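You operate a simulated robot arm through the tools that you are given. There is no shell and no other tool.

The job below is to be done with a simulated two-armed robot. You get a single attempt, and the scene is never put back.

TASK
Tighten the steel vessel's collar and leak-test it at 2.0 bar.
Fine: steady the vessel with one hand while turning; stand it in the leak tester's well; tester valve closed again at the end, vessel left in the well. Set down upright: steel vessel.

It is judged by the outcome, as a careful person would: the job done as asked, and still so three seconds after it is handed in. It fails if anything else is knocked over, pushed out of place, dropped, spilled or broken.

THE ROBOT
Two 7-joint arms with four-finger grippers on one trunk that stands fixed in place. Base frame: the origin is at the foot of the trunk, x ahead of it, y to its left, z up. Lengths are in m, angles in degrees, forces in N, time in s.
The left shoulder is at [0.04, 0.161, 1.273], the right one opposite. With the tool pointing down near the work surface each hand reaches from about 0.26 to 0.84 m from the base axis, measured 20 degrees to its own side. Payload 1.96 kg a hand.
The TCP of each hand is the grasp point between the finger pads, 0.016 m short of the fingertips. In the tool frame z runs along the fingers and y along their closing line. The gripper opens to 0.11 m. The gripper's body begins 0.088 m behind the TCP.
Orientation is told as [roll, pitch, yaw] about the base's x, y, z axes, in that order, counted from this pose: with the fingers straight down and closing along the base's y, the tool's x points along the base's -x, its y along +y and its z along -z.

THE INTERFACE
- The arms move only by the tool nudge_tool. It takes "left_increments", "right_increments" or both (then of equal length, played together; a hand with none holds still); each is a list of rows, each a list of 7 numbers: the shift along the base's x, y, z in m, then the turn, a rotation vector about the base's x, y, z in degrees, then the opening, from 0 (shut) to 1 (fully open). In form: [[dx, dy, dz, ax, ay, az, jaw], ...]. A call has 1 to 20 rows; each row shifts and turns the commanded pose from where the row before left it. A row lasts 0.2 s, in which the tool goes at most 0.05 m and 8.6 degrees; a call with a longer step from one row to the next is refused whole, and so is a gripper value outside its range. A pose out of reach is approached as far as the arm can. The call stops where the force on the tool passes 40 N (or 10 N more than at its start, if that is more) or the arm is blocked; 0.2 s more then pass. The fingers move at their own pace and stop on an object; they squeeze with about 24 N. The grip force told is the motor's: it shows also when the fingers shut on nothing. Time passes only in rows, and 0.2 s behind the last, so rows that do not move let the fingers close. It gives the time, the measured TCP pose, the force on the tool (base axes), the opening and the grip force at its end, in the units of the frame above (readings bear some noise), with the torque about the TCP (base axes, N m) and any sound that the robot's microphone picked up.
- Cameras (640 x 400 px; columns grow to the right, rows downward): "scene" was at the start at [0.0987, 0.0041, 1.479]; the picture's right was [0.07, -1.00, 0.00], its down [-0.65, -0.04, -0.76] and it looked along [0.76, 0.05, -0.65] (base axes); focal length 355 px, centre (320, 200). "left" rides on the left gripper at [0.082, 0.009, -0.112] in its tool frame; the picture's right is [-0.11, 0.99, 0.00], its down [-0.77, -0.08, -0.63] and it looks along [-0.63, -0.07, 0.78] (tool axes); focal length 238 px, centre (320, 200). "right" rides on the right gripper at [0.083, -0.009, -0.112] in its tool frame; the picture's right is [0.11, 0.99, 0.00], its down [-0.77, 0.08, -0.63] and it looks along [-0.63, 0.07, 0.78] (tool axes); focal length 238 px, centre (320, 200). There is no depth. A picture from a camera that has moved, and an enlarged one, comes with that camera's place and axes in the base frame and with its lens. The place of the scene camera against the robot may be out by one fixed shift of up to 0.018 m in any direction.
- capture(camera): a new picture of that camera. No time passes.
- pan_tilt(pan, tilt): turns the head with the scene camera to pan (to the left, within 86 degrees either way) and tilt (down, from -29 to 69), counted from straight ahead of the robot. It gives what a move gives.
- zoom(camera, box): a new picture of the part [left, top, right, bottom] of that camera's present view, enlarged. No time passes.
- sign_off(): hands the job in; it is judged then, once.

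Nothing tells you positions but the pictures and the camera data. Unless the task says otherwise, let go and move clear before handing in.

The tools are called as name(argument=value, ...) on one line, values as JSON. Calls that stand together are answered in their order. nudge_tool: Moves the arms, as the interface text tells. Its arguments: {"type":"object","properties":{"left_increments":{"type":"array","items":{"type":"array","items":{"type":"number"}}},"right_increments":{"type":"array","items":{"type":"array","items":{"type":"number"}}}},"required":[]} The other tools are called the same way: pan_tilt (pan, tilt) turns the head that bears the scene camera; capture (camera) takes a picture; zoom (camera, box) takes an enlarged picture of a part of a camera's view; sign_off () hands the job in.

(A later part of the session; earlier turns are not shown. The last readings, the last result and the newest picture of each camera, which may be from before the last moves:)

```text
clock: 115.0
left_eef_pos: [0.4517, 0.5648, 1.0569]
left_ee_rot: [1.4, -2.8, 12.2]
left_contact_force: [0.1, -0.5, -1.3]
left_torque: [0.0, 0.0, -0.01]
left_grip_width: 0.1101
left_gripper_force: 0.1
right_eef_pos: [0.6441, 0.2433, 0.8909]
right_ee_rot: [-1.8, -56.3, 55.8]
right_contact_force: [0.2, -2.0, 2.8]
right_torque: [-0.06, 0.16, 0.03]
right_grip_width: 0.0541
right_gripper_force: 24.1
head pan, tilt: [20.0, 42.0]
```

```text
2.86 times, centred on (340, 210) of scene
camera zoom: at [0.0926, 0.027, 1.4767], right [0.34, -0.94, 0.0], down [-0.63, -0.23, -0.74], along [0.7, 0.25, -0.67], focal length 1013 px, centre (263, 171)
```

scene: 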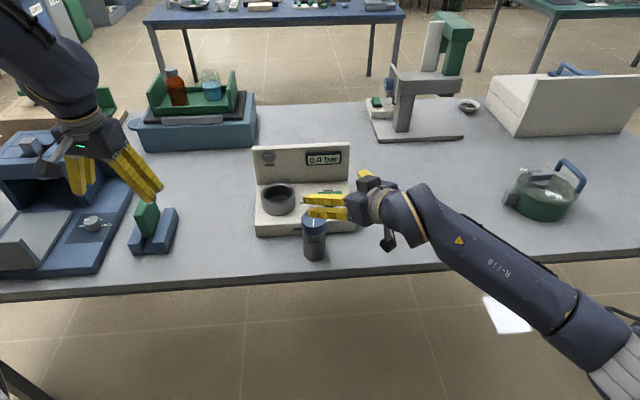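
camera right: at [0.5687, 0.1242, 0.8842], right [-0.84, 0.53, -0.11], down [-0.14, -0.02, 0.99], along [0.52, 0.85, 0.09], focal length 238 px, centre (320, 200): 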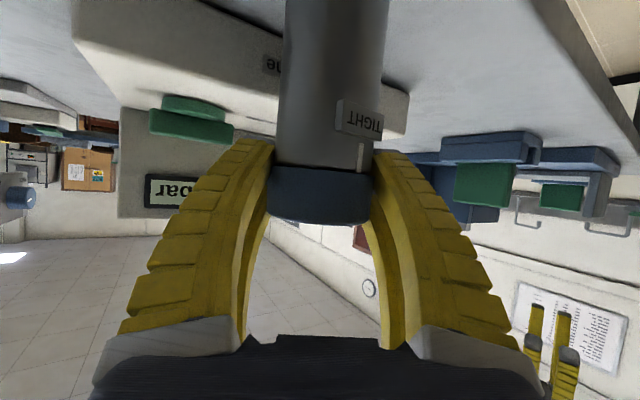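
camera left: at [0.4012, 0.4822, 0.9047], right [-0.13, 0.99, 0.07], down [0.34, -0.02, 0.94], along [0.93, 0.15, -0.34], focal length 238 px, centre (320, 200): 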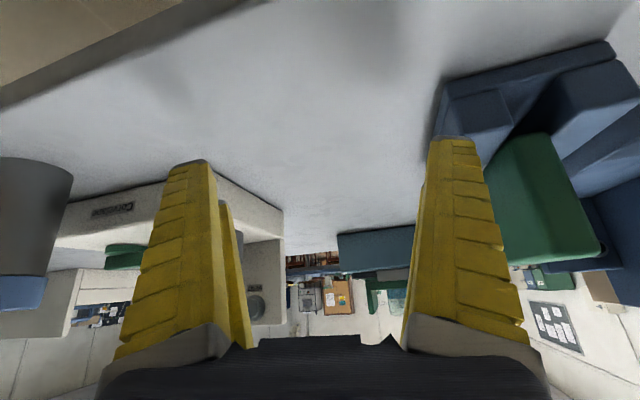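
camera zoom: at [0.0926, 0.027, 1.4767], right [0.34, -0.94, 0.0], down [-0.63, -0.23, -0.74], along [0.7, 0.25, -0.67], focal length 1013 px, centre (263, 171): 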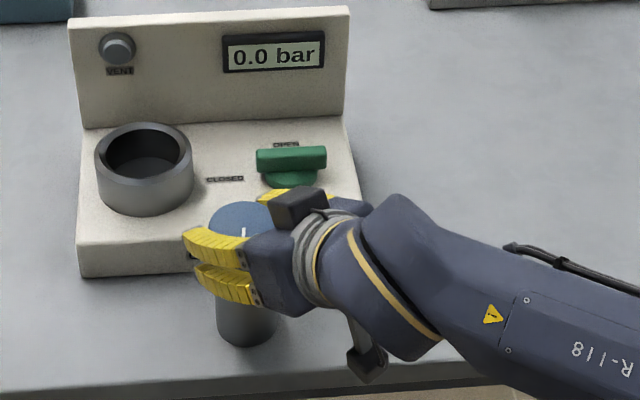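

Gripped on the collar. Lifting a little to confirm it's held upright.

nudge_tool(right_increments=[[0, 0, 0.01, 0, 0, 0, 0], [0, 0, 0.02, 0, 0, 0, 0], [0, 0, 0.02, 0, 0, 0, 0], [0, 0, 0, 0, 0, 0, 0]])

capture(camera="right")

zoom(camera="scene", box=[240, 140, 440, 280])

```text
clock: 116.0
left_eef_pos: [0.4529, 0.5657, 1.0555]
left_ee_rot: [1.3, -2.8, 12.1]
left_contact_force: [-0.6, 0.0, -0.1]
left_torque: [0.0, 0.02, -0.03]
left_grip_width: 0.1099
left_gripper_force: 0.1
right_eef_pos: [0.6441, 0.2426, 0.9413]
right_ee_rot: [-1.7, -56.3, 55.8]
right_contact_force: [-0.5, 0.6, -6.6]
right_torque: [-0.02, -0.01, -0.02]
right_grip_width: 0.0539
right_gripper_force: 24.0
head pan, tilt: [20.0, 42.0]
```

```text
taken
camera right: at [0.5687, 0.1236, 0.9346], right [-0.84, 0.53, -0.11], down [-0.14, -0.02, 0.99], along [0.52, 0.85, 0.09], focal length 238 px, centre (320, 200)
```

right: 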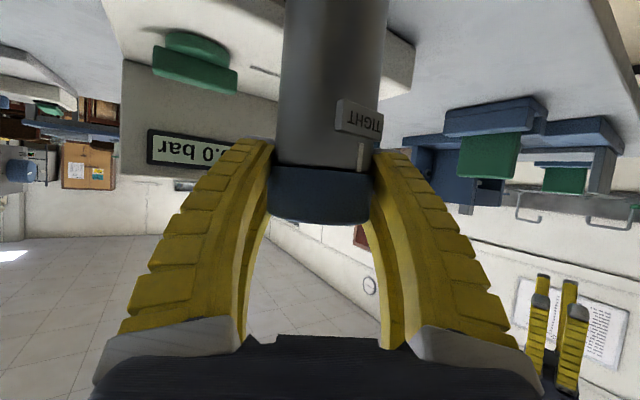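

```text
2.86 times, centred on (340, 210) of scene
camera zoom: at [0.0929, 0.0272, 1.4766], right [0.34, -0.94, 0.0], down [-0.63, -0.23, -0.74], along [0.7, 0.25, -0.67], focal length 1013 px, centre (263, 171)
```

zoom: 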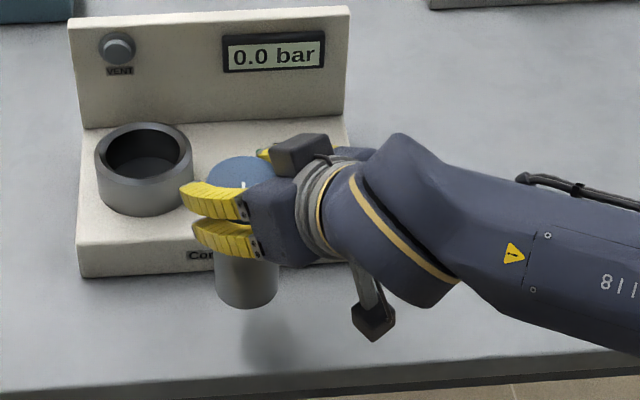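

It hangs straight with no torque. Raising so the base clears the well's rim while moving toward it.

nudge_tool(right_increments=[[0.004, 0.006, 0.028, 0, 0, 0, 0], [0.006, 0.01, 0.028, 0, 0, 0, 0], [0.01, 0.015, 0.025, 0, 0, 0, 0], [0, 0, 0, 0, 0, 0, 0]])

capture(camera="scene")

```text
clock: 117.0
left_eef_pos: [0.4522, 0.5644, 1.0565]
left_ee_rot: [1.2, -2.9, 12.3]
left_contact_force: [-0.2, -0.6, -0.8]
left_torque: [-0.01, -0.02, 0.01]
left_grip_width: 0.1101
left_gripper_force: 0.0
right_eef_pos: [0.6639, 0.2746, 1.024]
right_ee_rot: [-1.6, -56.3, 55.7]
right_contact_force: [0.2, 0.9, -5.9]
right_torque: [-0.01, -0.01, 0.02]
right_grip_width: 0.0544
right_gripper_force: 24.2
head pan, tilt: [20.0, 42.0]
```

```text
taken
```

scene: 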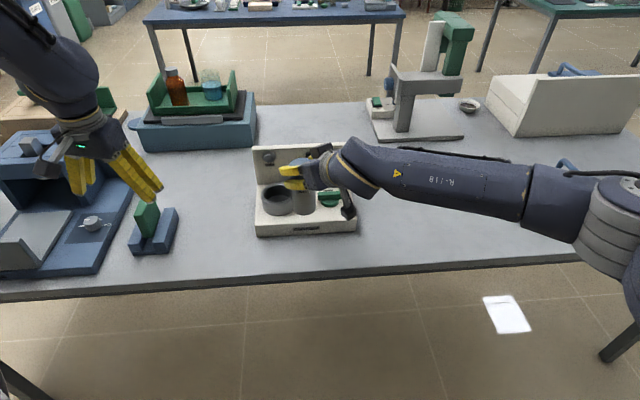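

nudge_tool(right_increments=[[0.015, 0.022, 0, 0, 0, 0, 0], [0.018, 0.027, 0, 0, 0, 0, 0], [0.018, 0.027, 0, 0, 0, 0, 0], [0, 0, 0, 0, 0, 0, 0]])

capture(camera="scene")

zoom(camera="scene", box=[230, 130, 370, 250])

```text
clock: 118.0
left_eef_pos: [0.4536, 0.5657, 1.0563]
left_ee_rot: [1.4, -2.8, 12.3]
left_contact_force: [-0.4, 0.4, 0.0]
left_torque: [-0.07, 0.01, 0.01]
left_grip_width: 0.1102
left_gripper_force: 0.1
right_eef_pos: [0.7153, 0.352, 1.0209]
right_ee_rot: [-1.9, -56.4, 55.6]
right_contact_force: [-0.3, -0.6, -5.3]
right_torque: [0.03, -0.02, -0.01]
right_grip_width: 0.0542
right_gripper_force: 24.4
head pan, tilt: [20.0, 42.0]
```

```text
taken
```

scene: 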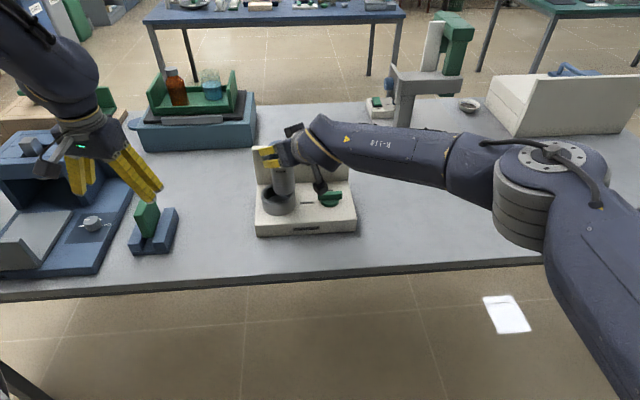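

```text
3.33 times, centred on (300, 190) of scene
camera zoom: at [0.093, 0.0276, 1.4766], right [0.34, -0.94, 0.0], down [-0.63, -0.23, -0.74], along [0.7, 0.25, -0.67], focal length 1182 px, centre (387, 233)
```

zoom: 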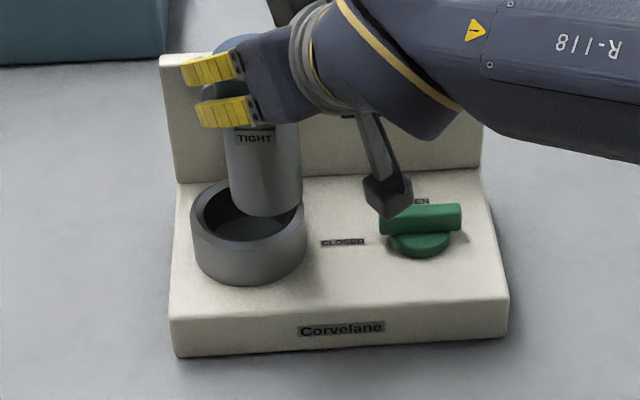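

I'm nearly over the well and need precise alignment, so I'll check several views of the vessel's base against the rim.

capture(camera="left")

capture(camera="right")

```text
taken
camera left: at [0.365, 0.5542, 1.1635], right [-0.11, 0.99, 0.03], down [0.74, 0.06, 0.67], along [0.66, 0.09, -0.75], focal length 238 px, centre (320, 200)
```

left: 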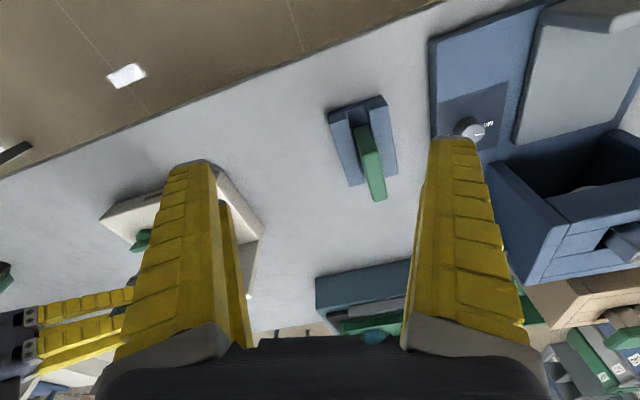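

```text
taken
camera right: at [0.6401, 0.2319, 1.015], right [-0.84, 0.53, -0.11], down [-0.14, -0.02, 0.99], along [0.52, 0.85, 0.09], focal length 238 px, centre (320, 200)
```

right: 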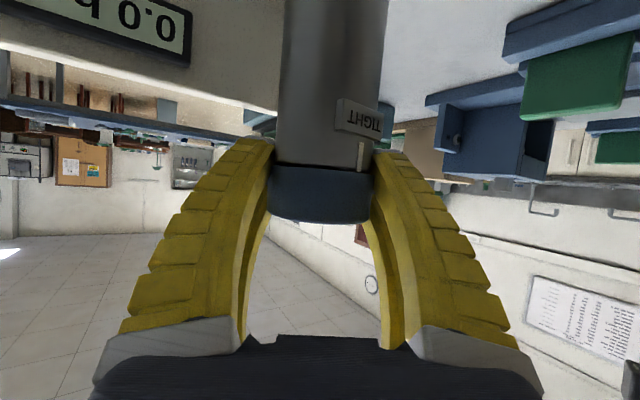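

The left fingers block its camera's view of the well, so I'll yaw that hand to look between its fingers, and bring the vessel to the estimated well axis without lowering yet.

nudge_tool(left_increments=[[0, 0, 0, 0, 0, -7, 1], [0, 0, 0, 0, 0, -7, 1], [0, 0, 0, 0, 0, -7, 1], [0, 0, 0, 0, 0, -6, 1], [0, 0, 0, 0, 0, 0, 1]], right_increments=[[0.005, 0.009, 0, 0, 0, 0, 0], [0.005, 0.009, 0, 0, 0, 0, 0], [0.004, 0.0085, 0, 0, 0, 0, 0], [0, 0, 0, 0, 0, 0, 0], [0, 0, 0, 0, 0, 0, 0]])

capture(camera="left")

zoom(camera="scene", box=[230, 130, 370, 250])

```text
clock: 119.2
left_eef_pos: [0.4514, 0.5658, 1.0559]
left_ee_rot: [1.4, -2.8, -15.0]
left_contact_force: [0.7, -0.5, 0.1]
left_torque: [0.01, 0.0, -0.02]
left_grip_width: 0.1101
left_gripper_force: 0.0
right_eef_pos: [0.7291, 0.3773, 1.0221]
right_ee_rot: [-1.8, -56.3, 55.7]
right_contact_force: [-0.5, -0.2, -6.9]
right_torque: [0.01, -0.02, 0.01]
right_grip_width: 0.0543
right_gripper_force: 23.9
head pan, tilt: [20.0, 42.0]
```

```text
taken
camera left: at [0.3682, 0.5953, 1.1631], right [0.36, 0.93, 0.03], down [0.69, -0.28, 0.67], along [0.63, -0.22, -0.75], focal length 238 px, centre (320, 200)
```

left: 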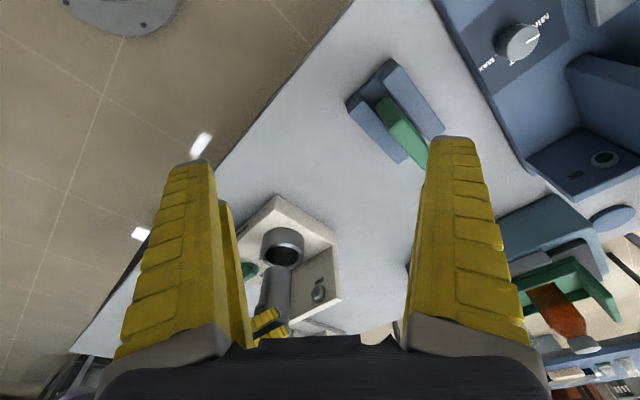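

```text
3.33 times, centred on (300, 190) of scene
camera zoom: at [0.0929, 0.0273, 1.4766], right [0.34, -0.94, 0.0], down [-0.63, -0.23, -0.74], along [0.7, 0.25, -0.67], focal length 1182 px, centre (387, 233)
```

zoom: 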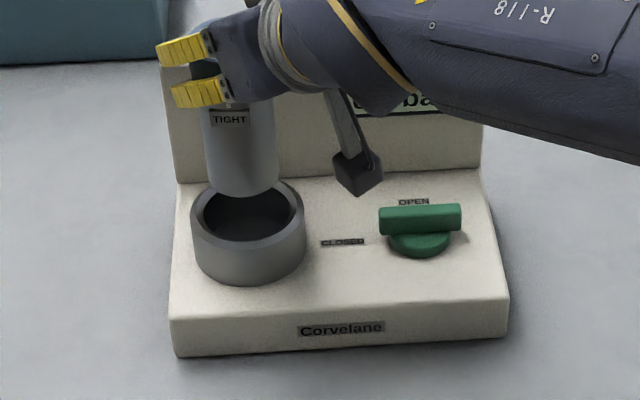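

zoom(camera="left", box=[230, 190, 350, 340])

```text
2.67 times, centred on (290, 265) of left
camera zoom: at [0.3682, 0.5953, 1.1631], right [0.36, 0.93, 0.03], down [0.69, -0.28, 0.67], along [0.63, -0.22, -0.75], focal length 636 px, centre (400, 27)
```

zoom: 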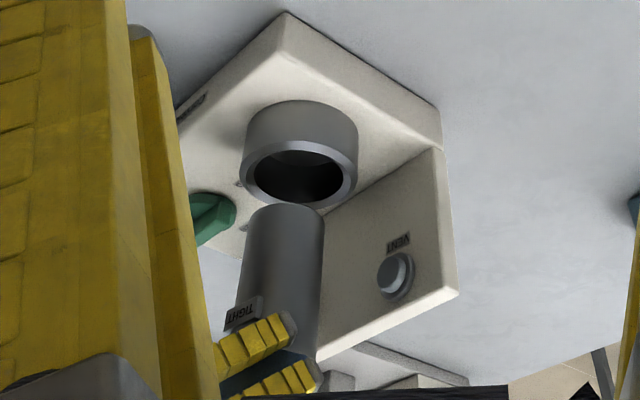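

Both views agree the vessel's base is about 4 cm above the rim. I'll lower 3 cm to reduce parallax and re-check alignment before inserting.

nudge_tool(right_increments=[[0, 0, -0.015, 0, 0, 0, 0], [0, 0, -0.015, 0, 0, 0, 0], [0, 0, 0, 0, 0, 0, 0]])

zoom(camera="left", box=[230, 190, 350, 340])

zoom(camera="scene", box=[235, 140, 325, 230])

```text
clock: 120.0
left_eef_pos: [0.4529, 0.5665, 1.0551]
left_ee_rot: [1.4, -2.8, -14.8]
left_contact_force: [0.0, -1.0, 0.2]
left_torque: [-0.03, 0.0, 0.0]
left_grip_width: 0.1103
left_gripper_force: 0.2
right_eef_pos: [0.7286, 0.3771, 0.9921]
right_ee_rot: [-1.7, -56.2, 55.6]
right_contact_force: [-0.3, -0.2, -6.4]
right_torque: [0.0, 0.01, 0.0]
right_grip_width: 0.0542
right_gripper_force: 24.0
head pan, tilt: [20.0, 42.0]
```

```text
2.67 times, centred on (290, 265) of left
camera zoom: at [0.3682, 0.5951, 1.163], right [0.36, 0.93, 0.03], down [0.69, -0.28, 0.67], along [0.63, -0.22, -0.75], focal length 636 px, centre (400, 27)
```

zoom: 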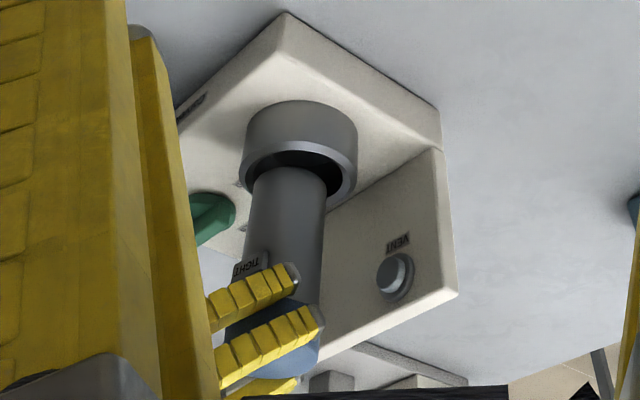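

```text
4.44 times, centred on (280, 185) of scene
camera zoom: at [0.093, 0.0273, 1.4766], right [0.34, -0.94, 0.0], down [-0.63, -0.23, -0.74], along [0.7, 0.25, -0.67], focal length 1576 px, centre (498, 267)
```

zoom: 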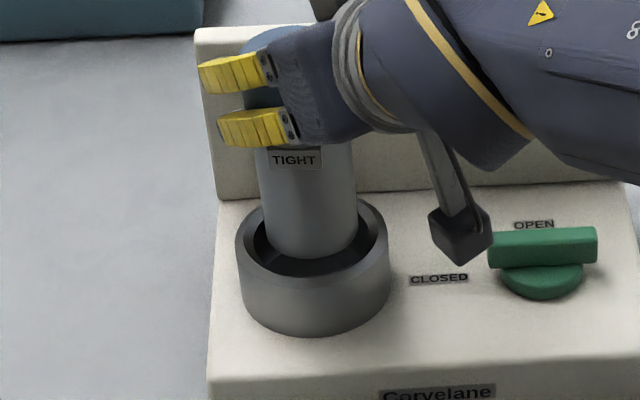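

Comparing the two views, the vessel needs to move about +9 mm in x and +4 mm in y to centre over the well. Adjusting and re-checking.

nudge_tool(right_increments=[[0.0045, 0.0019, 0, 0, 0, 0, 0], [0.0045, 0.0019, 0, 0, 0, 0, 0], [0, 0, 0, 0, 0, 0, 0]])

zoom(camera="left", box=[250, 210, 320, 280])

zoom(camera="scene", box=[250, 160, 320, 220])

```text
clock: 120.8
left_eef_pos: [0.4515, 0.5657, 1.0549]
left_ee_rot: [1.2, -2.8, -14.9]
left_contact_force: [0.2, -0.4, -0.3]
left_torque: [0.0, -0.02, 0.0]
left_grip_width: 0.1101
left_gripper_force: 0.0
right_eef_pos: [0.7364, 0.3813, 0.9921]
right_ee_rot: [-1.8, -56.3, 55.8]
right_contact_force: [0.0, -0.1, -4.9]
right_torque: [0.01, 0.02, 0.03]
right_grip_width: 0.0542
right_gripper_force: 24.0
head pan, tilt: [20.0, 42.0]
```

```text
5.71 times, centred on (285, 245) of left
camera zoom: at [0.3682, 0.5951, 1.1631], right [0.36, 0.93, 0.03], down [0.69, -0.28, 0.67], along [0.63, -0.22, -0.75], focal length 1362 px, centre (520, -57)
```

zoom: 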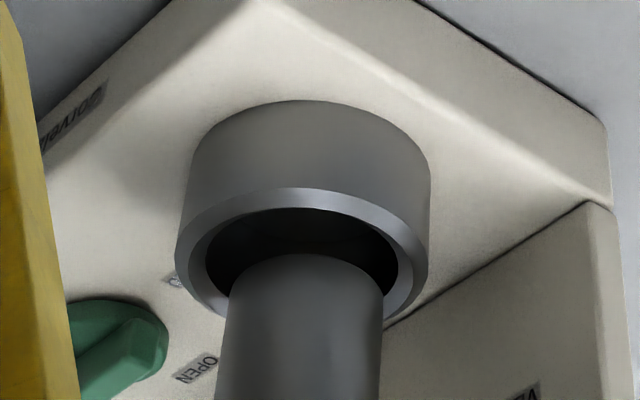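

```text
6.67 times, centred on (285, 190) of scene
camera zoom: at [0.093, 0.0272, 1.4766], right [0.34, -0.94, 0.0], down [-0.63, -0.23, -0.74], along [0.7, 0.25, -0.67], focal length 2364 px, centre (553, 267)
```

zoom: 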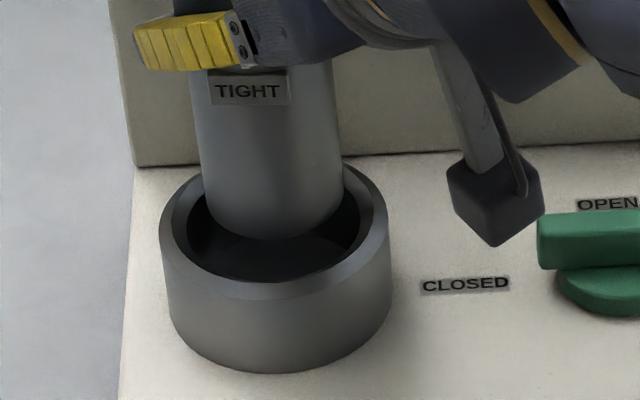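

Both views now agree the vessel is within about 2 mm of centre, with about 1 cm radial clearance. Lowering into the well, watching the forces.

nudge_tool(right_increments=[[0, 0, -0.008, 0, 0, 0, 0], [0, 0, -0.008, 0, 0, 0, 0], [0, 0, -0.008, 0, 0, 0, 0], [0, 0, 0, 0, 0, 0, 0]])

zoom(camera="left", box=[250, 210, 320, 280])

zoom(camera="scene", box=[250, 160, 320, 220])

```text
clock: 121.8
left_eef_pos: [0.449, 0.5664, 1.0569]
left_ee_rot: [1.4, -3.0, -14.7]
left_contact_force: [-0.5, 0.4, 0.9]
left_torque: [-0.03, -0.02, -0.01]
left_grip_width: 0.1103
left_gripper_force: 0.0
right_eef_pos: [0.7359, 0.3816, 0.9684]
right_ee_rot: [-1.8, -56.4, 55.9]
right_contact_force: [-4.9, 3.8, 16.9]
right_torque: [0.06, -0.07, 0.04]
right_grip_width: 0.0543
right_gripper_force: 23.3
head pan, tilt: [20.0, 42.0]
```

```text
5.71 times, centred on (285, 245) of left
camera zoom: at [0.3668, 0.5951, 1.1635], right [0.36, 0.93, 0.03], down [0.69, -0.28, 0.67], along [0.63, -0.22, -0.75], focal length 1362 px, centre (520, -57)
```

zoom: 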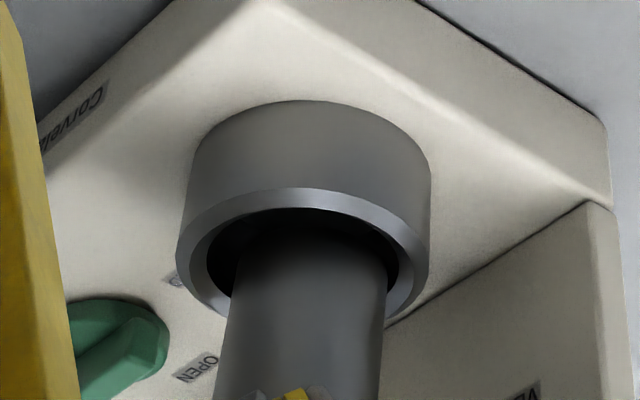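

```text
6.67 times, centred on (285, 190) of scene
camera zoom: at [0.0916, 0.027, 1.4767], right [0.34, -0.94, 0.0], down [-0.63, -0.23, -0.74], along [0.7, 0.25, -0.67], focal length 2364 px, centre (553, 267)
```

zoom: 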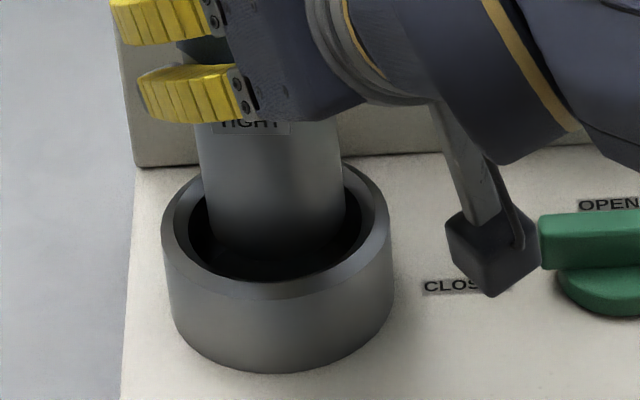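

There's an upward force, and the vessel has slipped slightly up in the grip, so its base is touching something near rim height. I'll stop, relieve the force and look closely.

nudge_tool(right_increments=[[0, 0, 0.004, 0, 0, 0, 0], [0, 0, 0.004, 0, 0, 0, 0], [0, 0, 0, 0, 0, 0, 0]])

zoom(camera="scene", box=[260, 165, 310, 205])

zoom(camera="left", box=[260, 220, 310, 260])

zoom(camera="scene", box=[240, 130, 360, 240])

```text
clock: 122.6
left_eef_pos: [0.4511, 0.5656, 1.0552]
left_ee_rot: [1.3, -2.7, -14.9]
left_contact_force: [0.1, 0.4, 0.1]
left_torque: [-0.02, 0.01, 0.0]
left_grip_width: 0.1098
left_gripper_force: 0.1
right_eef_pos: [0.7374, 0.3802, 0.9753]
right_ee_rot: [-1.7, -56.1, 55.7]
right_contact_force: [-0.3, 0.5, -5.1]
right_torque: [0.02, 0.01, -0.01]
right_grip_width: 0.0533
right_gripper_force: 23.8
head pan, tilt: [20.0, 42.0]
```

```text
10.00 times, centred on (285, 185) of scene
camera zoom: at [0.093, 0.0272, 1.4766], right [0.34, -0.94, 0.0], down [-0.63, -0.23, -0.74], along [0.7, 0.25, -0.67], focal length 3546 px, centre (670, 350)
```

zoom: 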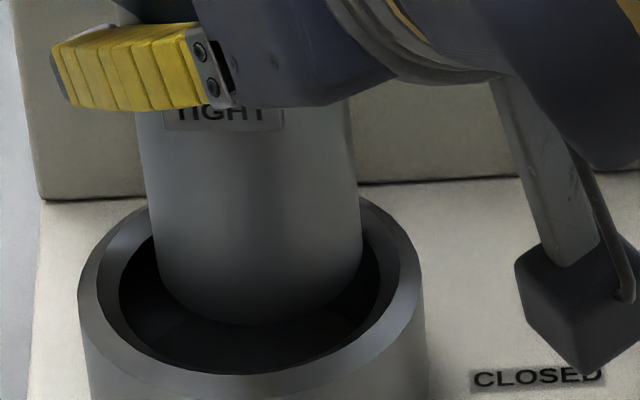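

```text
10.00 times, centred on (285, 240) of left
camera zoom: at [0.3683, 0.5951, 1.163], right [0.36, 0.93, 0.03], down [0.69, -0.28, 0.67], along [0.63, -0.22, -0.75], focal length 2384 px, centre (670, -200)
```

zoom: 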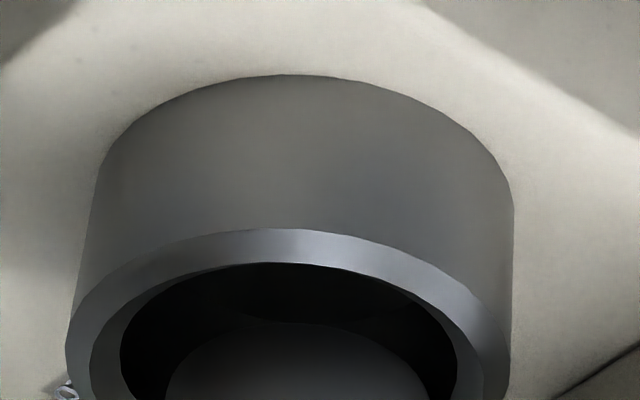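

```text
3.64 times, centred on (300, 185) of scene
camera zoom: at [0.093, 0.0272, 1.4766], right [0.34, -0.94, 0.0], down [-0.63, -0.23, -0.74], along [0.7, 0.25, -0.67], focal length 1290 px, centre (393, 254)
```

zoom: 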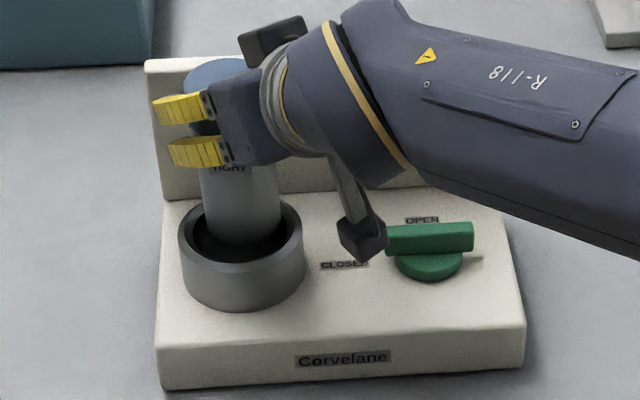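

Using only the sideways offsets in each view, the vessel is about 6–7 mm too far in +x, which matches the contact force direction. I'll shift it back and re-measure.

nudge_tool(right_increments=[[-0.0035, 0.0005, 0.001, 0, 0, 0, 0], [-0.003, 0.0, 0, 0, 0, 0, 0], [0, 0, 0, 0, 0, 0, 0]])

zoom(camera="scene", box=[255, 160, 315, 210])

zoom(camera="left", box=[255, 215, 315, 275])

```text
clock: 123.4
left_eef_pos: [0.4513, 0.5659, 1.0554]
left_ee_rot: [1.3, -2.8, -14.8]
left_contact_force: [0.3, 0.2, -0.3]
left_torque: [0.0, -0.04, 0.02]
left_grip_width: 0.1103
left_gripper_force: 0.0
right_eef_pos: [0.7311, 0.3812, 0.976]
right_ee_rot: [-1.9, -56.3, 55.6]
right_contact_force: [0.2, -0.7, -6.3]
right_torque: [0.03, 0.02, 0.05]
right_grip_width: 0.0535
right_gripper_force: 24.4
head pan, tilt: [20.0, 42.0]
```

```text
8.00 times, centred on (285, 185) of scene
camera zoom: at [0.0929, 0.0272, 1.4766], right [0.34, -0.94, 0.0], down [-0.63, -0.23, -0.74], along [0.7, 0.25, -0.67], focal length 2837 px, centre (600, 320)
```

zoom: 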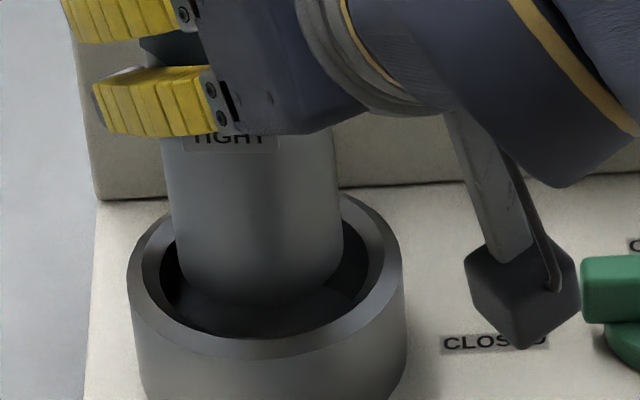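

```text
6.67 times, centred on (285, 245) of left
camera zoom: at [0.3681, 0.5951, 1.1631], right [0.36, 0.93, 0.03], down [0.69, -0.28, 0.67], along [0.63, -0.22, -0.75], focal length 1589 px, centre (553, -100)
```

zoom: 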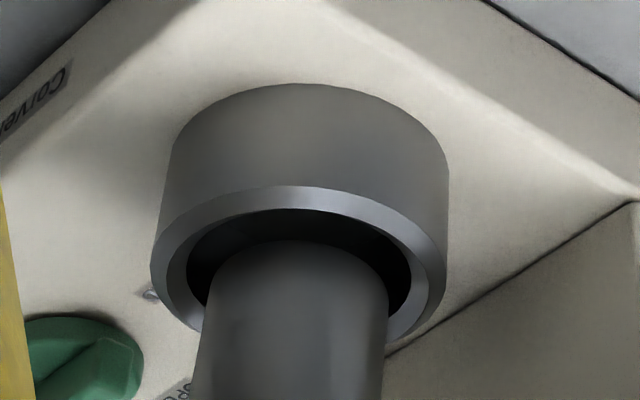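

Now both views agree: centred within about 2 mm, base about 7 mm above the rim. Lowering in small steps with force checks.

nudge_tool(right_increments=[[0.001, 0, -0.004, 0, 0, 0, 0], [0, 0, -0.004, 0, 0, 0, 0], [0, 0, -0.004, 0, 0, 0, 0], [0, 0, 0, 0, 0, 0, 0]])

zoom(camera="scene", box=[255, 160, 315, 210])

```text
clock: 124.4
left_eef_pos: [0.4513, 0.5657, 1.0556]
left_ee_rot: [1.3, -2.9, -14.8]
left_contact_force: [-0.3, -1.2, 0.1]
left_torque: [-0.01, 0.01, 0.01]
left_grip_width: 0.1101
left_gripper_force: 0.0
right_eef_pos: [0.7333, 0.3823, 0.9645]
right_ee_rot: [-1.8, -56.3, 55.7]
right_contact_force: [0.0, 0.2, -6.2]
right_torque: [0.0, 0.03, 0.0]
right_grip_width: 0.0538
right_gripper_force: 23.9
head pan, tilt: [20.0, 42.0]
```

```text
8.00 times, centred on (285, 185) of scene
camera zoom: at [0.0929, 0.0273, 1.4766], right [0.34, -0.94, 0.0], down [-0.63, -0.23, -0.74], along [0.7, 0.25, -0.67], focal length 2837 px, centre (600, 320)
```

zoom: 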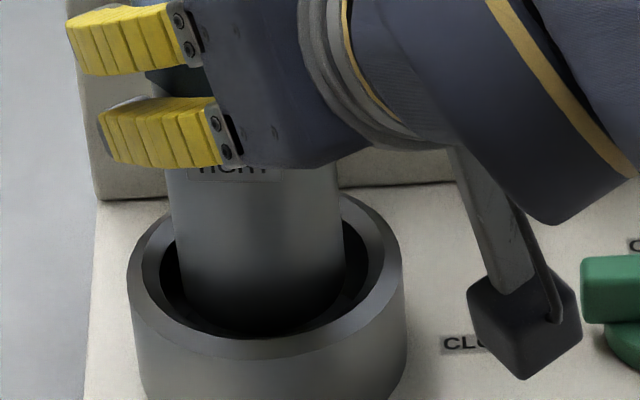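

It's inside the rim with no contact. Continuing down gently.

nudge_tool(right_increments=[[0, 0, -0.005, 0, 0, 0, 0], [0, 0, -0.005, 0, 0, 0, 0], [0, 0, -0.005, 0, 0, 0, 0], [0, 0, 0, 0, 0, 0, 0]])

nudge_tool(right_increments=[[0, 0, -0.004, 0, 0, 0, 0], [0, 0, -0.003, 0, 0, 0, 0], [0, 0, 0, 0, 0, 0, 0]])

```text
clock: 125.4
left_eef_pos: [0.4513, 0.5663, 1.0556]
left_ee_rot: [1.3, -2.8, -14.7]
left_contact_force: [0.0, -0.9, 0.1]
left_torque: [-0.01, 0.03, -0.02]
left_grip_width: 0.11
left_gripper_force: 0.0
right_eef_pos: [0.7316, 0.3819, 0.9496]
right_ee_rot: [-1.7, -56.3, 55.8]
right_contact_force: [-0.2, 0.1, -6.4]
right_torque: [-0.06, 0.0, 0.01]
right_grip_width: 0.0533
right_gripper_force: 24.4
head pan, tilt: [20.0, 42.0]
```

```text
clock: 126.2
left_eef_pos: [0.4524, 0.5651, 1.0564]
left_ee_rot: [1.3, -2.8, -14.8]
left_contact_force: [0.8, 0.0, 0.8]
left_torque: [0.0, 0.0, 0.01]
left_grip_width: 0.1101
left_gripper_force: 0.0
right_eef_pos: [0.7319, 0.3826, 0.9424]
right_ee_rot: [-1.7, -56.3, 55.7]
right_contact_force: [-0.4, 0.7, -6.7]
right_torque: [0.0, -0.01, -0.02]
right_grip_width: 0.0533
right_gripper_force: 23.7
head pan, tilt: [20.0, 42.0]
```

nudge_tool(right_increments=[[0, 0, -0.003, 0, 0, 0, 0], [0, 0, 0, 0, 0, 0, 0]])

nudge_tool(right_increments=[[0, 0, -0.002, 0, 0, 0, 0], [0, 0, 0, 0, 0, 0, 0]])

zoom(camera="scene", box=[240, 130, 360, 240])

capture(camera="right")

```text
clock: 126.8
left_eef_pos: [0.4516, 0.5653, 1.0566]
left_ee_rot: [1.3, -2.8, -14.8]
left_contact_force: [-0.4, -0.3, -1.8]
left_torque: [-0.02, -0.02, 0.0]
left_grip_width: 0.11
left_gripper_force: 0.1
right_eef_pos: [0.7324, 0.3822, 0.9395]
right_ee_rot: [-1.8, -56.3, 55.7]
right_contact_force: [-0.1, -0.7, -5.3]
right_torque: [0.01, 0.01, 0.01]
right_grip_width: 0.0533
right_gripper_force: 24.1
head pan, tilt: [20.0, 42.0]
```

```text
clock: 127.4
left_eef_pos: [0.4515, 0.5662, 1.055]
left_ee_rot: [1.4, -2.8, -14.8]
left_contact_force: [0.5, 0.1, 0.1]
left_torque: [0.01, 0.01, 0.02]
left_grip_width: 0.1101
left_gripper_force: 0.1
right_eef_pos: [0.7321, 0.3803, 0.9383]
right_ee_rot: [-1.9, -56.3, 55.6]
right_contact_force: [0.3, 0.3, -6.4]
right_torque: [0.01, -0.02, -0.04]
right_grip_width: 0.0538
right_gripper_force: 23.6
head pan, tilt: [20.0, 42.0]
```

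```text
3.64 times, centred on (300, 185) of scene
camera zoom: at [0.093, 0.0272, 1.4766], right [0.34, -0.94, 0.0], down [-0.63, -0.23, -0.74], along [0.7, 0.25, -0.67], focal length 1290 px, centre (393, 254)
```

zoom: 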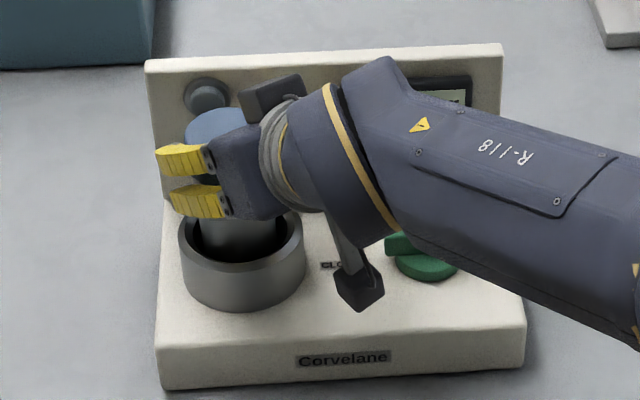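

```text
taken
camera right: at [0.6567, 0.2617, 0.931], right [-0.84, 0.53, -0.11], down [-0.14, -0.02, 0.99], along [0.52, 0.85, 0.09], focal length 238 px, centre (320, 200)
```

right: 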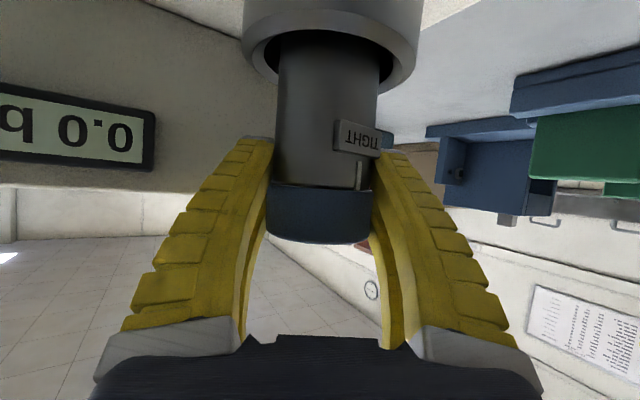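

The right camera shows the vessel centred in the ring. Continuing in small steps until it seats.

nudge_tool(right_increments=[[0, 0, -0.003, 0, 0, 0, 0], [0, 0, 0, 0, 0, 0, 0]])

nudge_tool(right_increments=[[0, 0, -0.002, 0, 0, 0, 0], [0, 0, 0, 0, 0, 0, 0]])

nudge_tool(right_increments=[[0, 0, -0.002, 0, 0, 0, 0], [0, 0, 0, 0, 0, 0, 0]])

```text
clock: 128.0
left_eef_pos: [0.452, 0.5652, 1.0552]
left_ee_rot: [1.3, -2.9, -14.8]
left_contact_force: [-0.2, 0.1, -0.8]
left_torque: [-0.03, 0.02, 0.01]
left_grip_width: 0.1101
left_gripper_force: 0.0
right_eef_pos: [0.7323, 0.3817, 0.9368]
right_ee_rot: [-1.9, -56.5, 55.8]
right_contact_force: [0.8, 0.4, 6.8]
right_torque: [-0.08, 0.18, 0.02]
right_grip_width: 0.0536
right_gripper_force: 24.6
head pan, tilt: [20.0, 42.0]
```

```text
clock: 128.6
left_eef_pos: [0.4513, 0.5653, 1.0567]
left_ee_rot: [1.4, -2.7, -14.8]
left_contact_force: [-0.5, -0.3, 0.1]
left_torque: [-0.01, -0.02, 0.0]
left_grip_width: 0.1101
left_gripper_force: 0.0
right_eef_pos: [0.7317, 0.38, 0.935]
right_ee_rot: [-1.9, -56.4, 56.0]
right_contact_force: [7.2, 2.2, 17.1]
right_torque: [-0.01, -0.22, 0.06]
right_grip_width: 0.0537
right_gripper_force: 24.1
head pan, tilt: [20.0, 42.0]
```

```text
clock: 129.2
left_eef_pos: [0.4511, 0.5654, 1.0567]
left_ee_rot: [1.4, -2.8, -14.8]
left_contact_force: [1.0, 0.3, 0.3]
left_torque: [-0.01, 0.01, 0.03]
left_grip_width: 0.1099
left_gripper_force: 0.1
right_eef_pos: [0.731, 0.3803, 0.9321]
right_ee_rot: [-1.8, -56.4, 55.8]
right_contact_force: [8.3, 1.3, 18.0]
right_torque: [-0.13, -0.21, 0.0]
right_grip_width: 0.0538
right_gripper_force: 24.3
head pan, tilt: [20.0, 42.0]
```

It has seated on the floor of the well. I'll ease off the pressing force and then release gently.

nudge_tool(right_increments=[[0, 0, 0.002, 0, 0, 0, 0], [0, 0, 0.001, 0, 0, 0, 0], [0, 0, 0, 0, 0, 0, 0]])

capture(camera="right")

```text
clock: 130.0
left_eef_pos: [0.4522, 0.5654, 1.0564]
left_ee_rot: [1.4, -2.9, -14.8]
left_contact_force: [0.3, -0.7, 0.0]
left_torque: [0.02, 0.03, -0.01]
left_grip_width: 0.11
left_gripper_force: 0.0
right_eef_pos: [0.7291, 0.3811, 0.9318]
right_ee_rot: [-1.5, -56.0, 55.6]
right_contact_force: [-0.4, 0.3, -5.3]
right_torque: [0.04, -0.02, -0.01]
right_grip_width: 0.0537
right_gripper_force: 24.3
head pan, tilt: [20.0, 42.0]
```

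```text
taken
camera right: at [0.6555, 0.2621, 0.926], right [-0.84, 0.53, -0.1], down [-0.13, -0.02, 0.99], along [0.52, 0.85, 0.09], focal length 238 px, centre (320, 200)
```

right: 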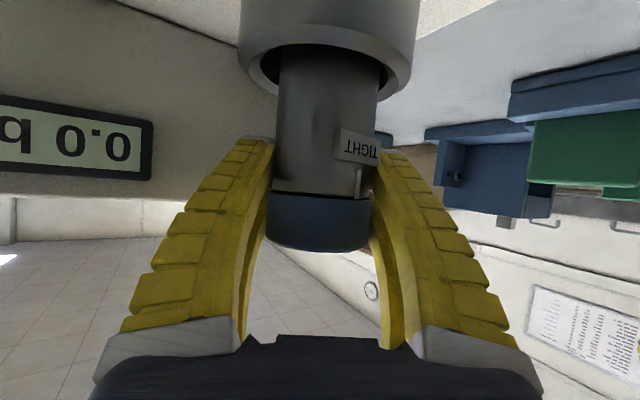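

nudge_tool(right_increments=[[0, 0, -0.001, 0, 0, 0, 0], [0, 0, 0, 0, 0, 0, 0]])

```text
clock: 130.6
left_eef_pos: [0.4515, 0.5651, 1.0548]
left_ee_rot: [1.3, -2.8, -14.9]
left_contact_force: [-0.5, -0.1, -0.5]
left_torque: [0.0, -0.03, 0.03]
left_grip_width: 0.1101
left_gripper_force: 0.0
right_eef_pos: [0.7312, 0.3809, 0.9329]
right_ee_rot: [-1.6, -56.3, 55.7]
right_contact_force: [-0.2, -0.2, -6.4]
right_torque: [0.05, -0.02, -0.03]
right_grip_width: 0.0533
right_gripper_force: 23.9
head pan, tilt: [20.0, 42.0]
```

nudge_tool(right_increments=[[0, 0, -0.001, 0, 0, 0, 0], [0, 0, 0, 0, 0, 0, 0]])

```text
clock: 131.2
left_eef_pos: [0.4518, 0.566, 1.0554]
left_ee_rot: [1.3, -2.9, -14.8]
left_contact_force: [-0.2, -0.2, 0.1]
left_torque: [0.01, -0.02, 0.0]
left_grip_width: 0.1102
left_gripper_force: 0.0
right_eef_pos: [0.7312, 0.3809, 0.9336]
right_ee_rot: [-1.8, -56.4, 55.7]
right_contact_force: [0.2, -0.2, -3.3]
right_torque: [-0.06, 0.11, 0.0]
right_grip_width: 0.0537
right_gripper_force: 23.8
head pan, tilt: [20.0, 42.0]
```

The weight is transferring to the well floor. Half a millimetre more, then open slowly.

nudge_tool(right_increments=[[0, 0, -0.0005, 0, 0, 0, 0], [0, 0, 0, 0, 0, 0, 0.5], [0, 0, 0, 0, 0, 0, 0.55], [0, 0, 0, 0, 0, 0, 0.65], [0, 0, 0, 0, 0, 0, 0.8], [0, 0, 0, 0, 0, 0, 1], [0, 0, 0, 0, 0, 0, 1]])

capture(camera="right")

zoom(camera="scene", box=[240, 130, 360, 240])

zoom(camera="left", box=[230, 190, 350, 340])

```text
clock: 132.8
left_eef_pos: [0.4507, 0.567, 1.0572]
left_ee_rot: [1.3, -2.7, -14.8]
left_contact_force: [0.7, -0.6, -1.0]
left_torque: [0.01, 0.02, 0.0]
left_grip_width: 0.1099
left_gripper_force: 0.1
right_eef_pos: [0.732, 0.3818, 0.9316]
right_ee_rot: [-1.8, -56.3, 55.7]
right_contact_force: [-0.1, 0.0, 0.4]
right_torque: [0.0, 0.01, -0.01]
right_grip_width: 0.11
right_gripper_force: 0.1
head pan, tilt: [20.0, 42.0]
```

```text
taken
camera right: at [0.6562, 0.2615, 0.9249], right [-0.84, 0.53, -0.11], down [-0.14, -0.02, 0.99], along [0.52, 0.85, 0.09], focal length 238 px, centre (320, 200)
```

right: 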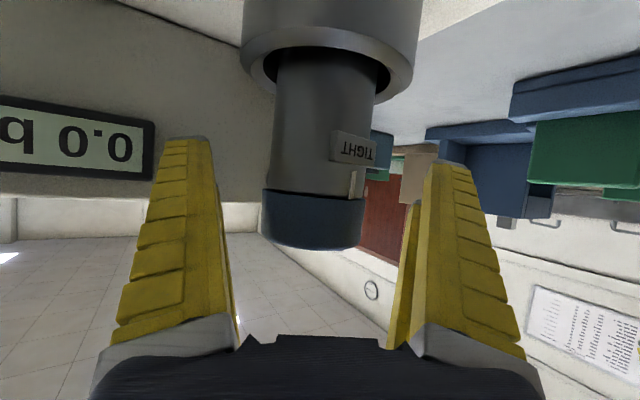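

```text
3.64 times, centred on (300, 185) of scene
camera zoom: at [0.0927, 0.0271, 1.4767], right [0.34, -0.94, 0.0], down [-0.63, -0.23, -0.74], along [0.7, 0.25, -0.67], focal length 1290 px, centre (393, 254)
```

zoom: 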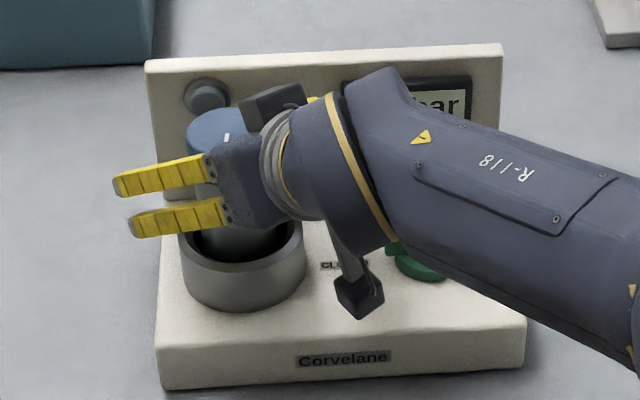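

```text
2.67 times, centred on (290, 265) of left
camera zoom: at [0.3679, 0.595, 1.1632], right [0.36, 0.93, 0.03], down [0.69, -0.28, 0.67], along [0.63, -0.22, -0.75], focal length 636 px, centre (400, 27)
```

zoom: 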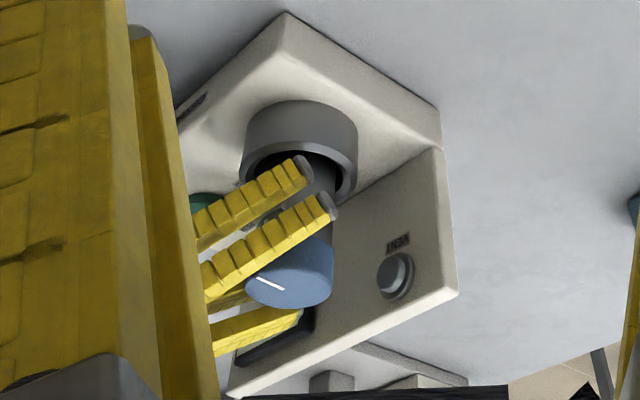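

The vessel stands upright in the well, free of the hand. Retracting the right hand back along its finger direction.

nudge_tool(right_increments=[[-0.0094, -0.0134, 0.011, 0, 0, 0, 1], [-0.014, -0.02, 0.0167, 0, 0, 0, 1], [-0.014, -0.02, 0.0167, 0, 0, 0, 1], [-0.014, -0.02, 0.02, 0, 0, 0, 1], [-0.014, -0.025, 0.025, 0, 0, 0, 1], [0, 0, 0, 0, 0, 0, 1]])

capture(camera="scene")

capture(camera="right")

```text
clock: 134.2
left_eef_pos: [0.4514, 0.5651, 1.0558]
left_ee_rot: [1.4, -2.9, -14.8]
left_contact_force: [-0.4, 0.4, 0.4]
left_torque: [0.01, -0.01, 0.01]
left_grip_width: 0.1101
left_gripper_force: 0.0
right_eef_pos: [0.6639, 0.2824, 1.0203]
right_ee_rot: [-1.8, -56.3, 55.6]
right_contact_force: [0.2, 0.5, 0.7]
right_torque: [-0.04, -0.02, 0.0]
right_grip_width: 0.1103
right_gripper_force: 0.1
head pan, tilt: [20.0, 42.0]
```

```text
taken
```

scene: 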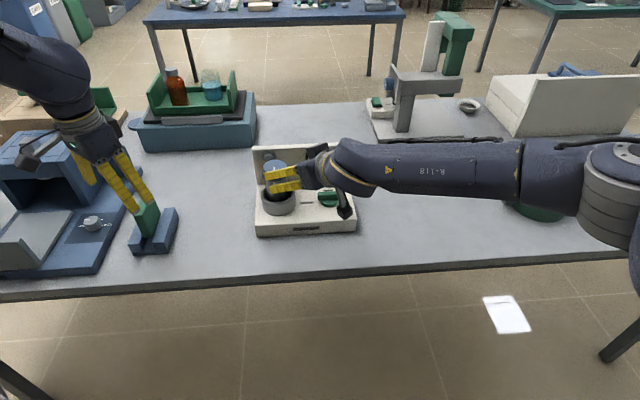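

```text
taken
camera right: at [0.5902, 0.1634, 1.0139], right [-0.84, 0.53, -0.11], down [-0.14, -0.02, 0.99], along [0.52, 0.85, 0.09], focal length 238 px, centre (320, 200)
```

right: 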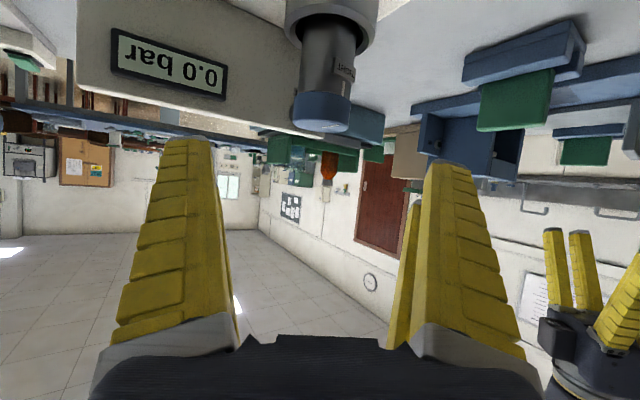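

nudge_tool(right_increments=[[-0.01, -0.04, 0.01, 0, 0, 0, 1], [-0.01, -0.04, 0.01, 0, 0, 0, 1], [-0.01, -0.04, 0, 0, 0, 0, 1], [-0.01, -0.04, 0, 0, 0, 0, 1], [0, 0, 0, 0, 0, 0, 1]])

zoom(camera="scene", box=[240, 130, 370, 250])

capture(camera="right")

```text
clock: 135.4
left_eef_pos: [0.4509, 0.5643, 1.0559]
left_ee_rot: [1.4, -2.8, -14.7]
left_contact_force: [-0.7, 0.2, 0.5]
left_torque: [-0.02, -0.02, -0.02]
left_grip_width: 0.1101
left_gripper_force: 0.0
right_eef_pos: [0.6267, 0.1241, 1.0405]
right_ee_rot: [-1.7, -56.3, 55.8]
right_contact_force: [0.0, -0.6, -0.6]
right_torque: [0.0, 0.01, -0.01]
right_grip_width: 0.1099
right_gripper_force: 0.1
head pan, tilt: [20.0, 42.0]
```

```text
3.33 times, centred on (305, 190) of scene
camera zoom: at [0.0924, 0.0266, 1.4767], right [0.34, -0.94, 0.0], down [-0.63, -0.23, -0.74], along [0.7, 0.25, -0.67], focal length 1182 px, centre (370, 233)
```

zoom: 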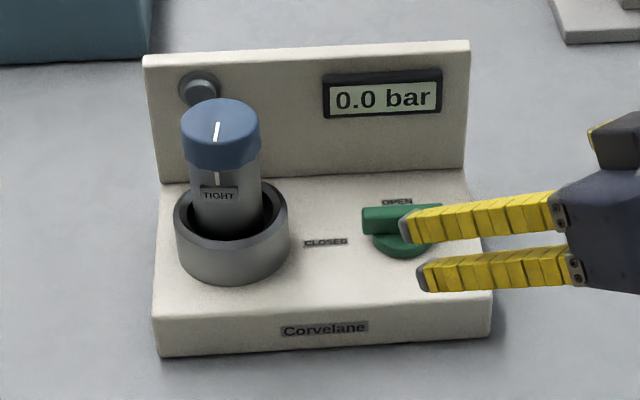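

```text
taken
camera right: at [0.5508, 0.0037, 1.0337], right [-0.84, 0.53, -0.11], down [-0.14, -0.02, 0.99], along [0.52, 0.85, 0.09], focal length 238 px, centre (320, 200)
```

right: 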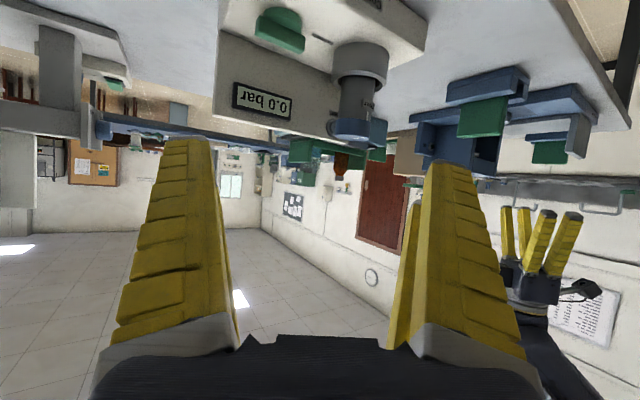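

The vessel stands upright in the well with the collar tight. Next is the valve: its bar points at CLOSED (to the left) and needs a 90° clockwise turn to OPEN. I'll move the hand aside for a clear look at the knob.

nudge_tool(right_increments=[[-0.01, -0.04, 0, 0, 0, 0, 1], [-0.01, -0.04, 0, 0, 0, 0, 1], [0, -0.02, 0, 0, 0, 0, 1], [0, 0, 0, 0, 0, 0, 1]])

zoom(camera="scene", box=[290, 170, 350, 220])

zoom(camera="right", box=[230, 0, 450, 160])

```text
clock: 136.4
left_eef_pos: [0.4516, 0.5651, 1.0572]
left_ee_rot: [1.4, -2.9, -14.8]
left_contact_force: [-1.0, 0.6, 0.0]
left_torque: [0.03, -0.01, -0.04]
left_grip_width: 0.1102
left_gripper_force: 0.0
right_eef_pos: [0.6061, 0.0243, 1.0428]
right_ee_rot: [-1.7, -56.3, 55.8]
right_contact_force: [-0.1, 0.2, -0.1]
right_torque: [0.0, 0.02, 0.0]
right_grip_width: 0.1104
right_gripper_force: 0.0
head pan, tilt: [20.0, 42.0]
```

```text
8.00 times, centred on (320, 195) of scene
camera zoom: at [0.0927, 0.027, 1.4767], right [0.34, -0.94, 0.0], down [-0.63, -0.23, -0.74], along [0.7, 0.25, -0.67], focal length 2837 px, centre (320, 240)
```

zoom: 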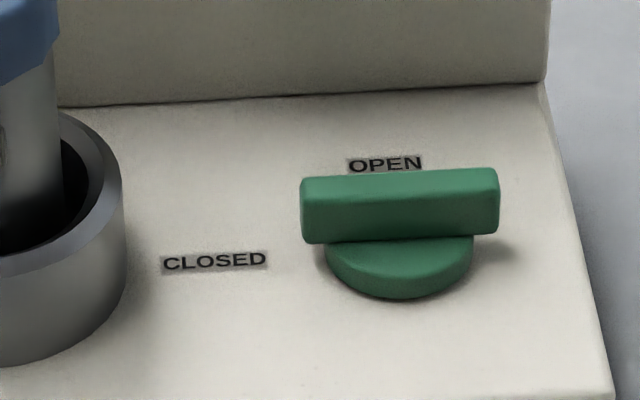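

```text
2.50 times, centred on (340, 80) of right
camera zoom: at [0.5311, -0.0967, 1.0346], right [-0.84, 0.53, -0.11], down [-0.14, -0.02, 0.99], along [0.52, 0.85, 0.09], focal length 596 px, centre (270, 500)
```

zoom: 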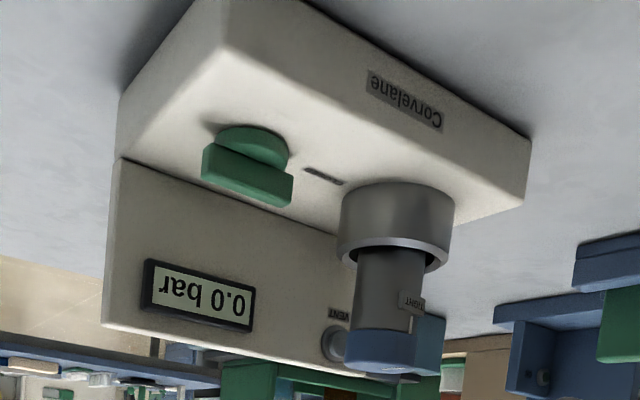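

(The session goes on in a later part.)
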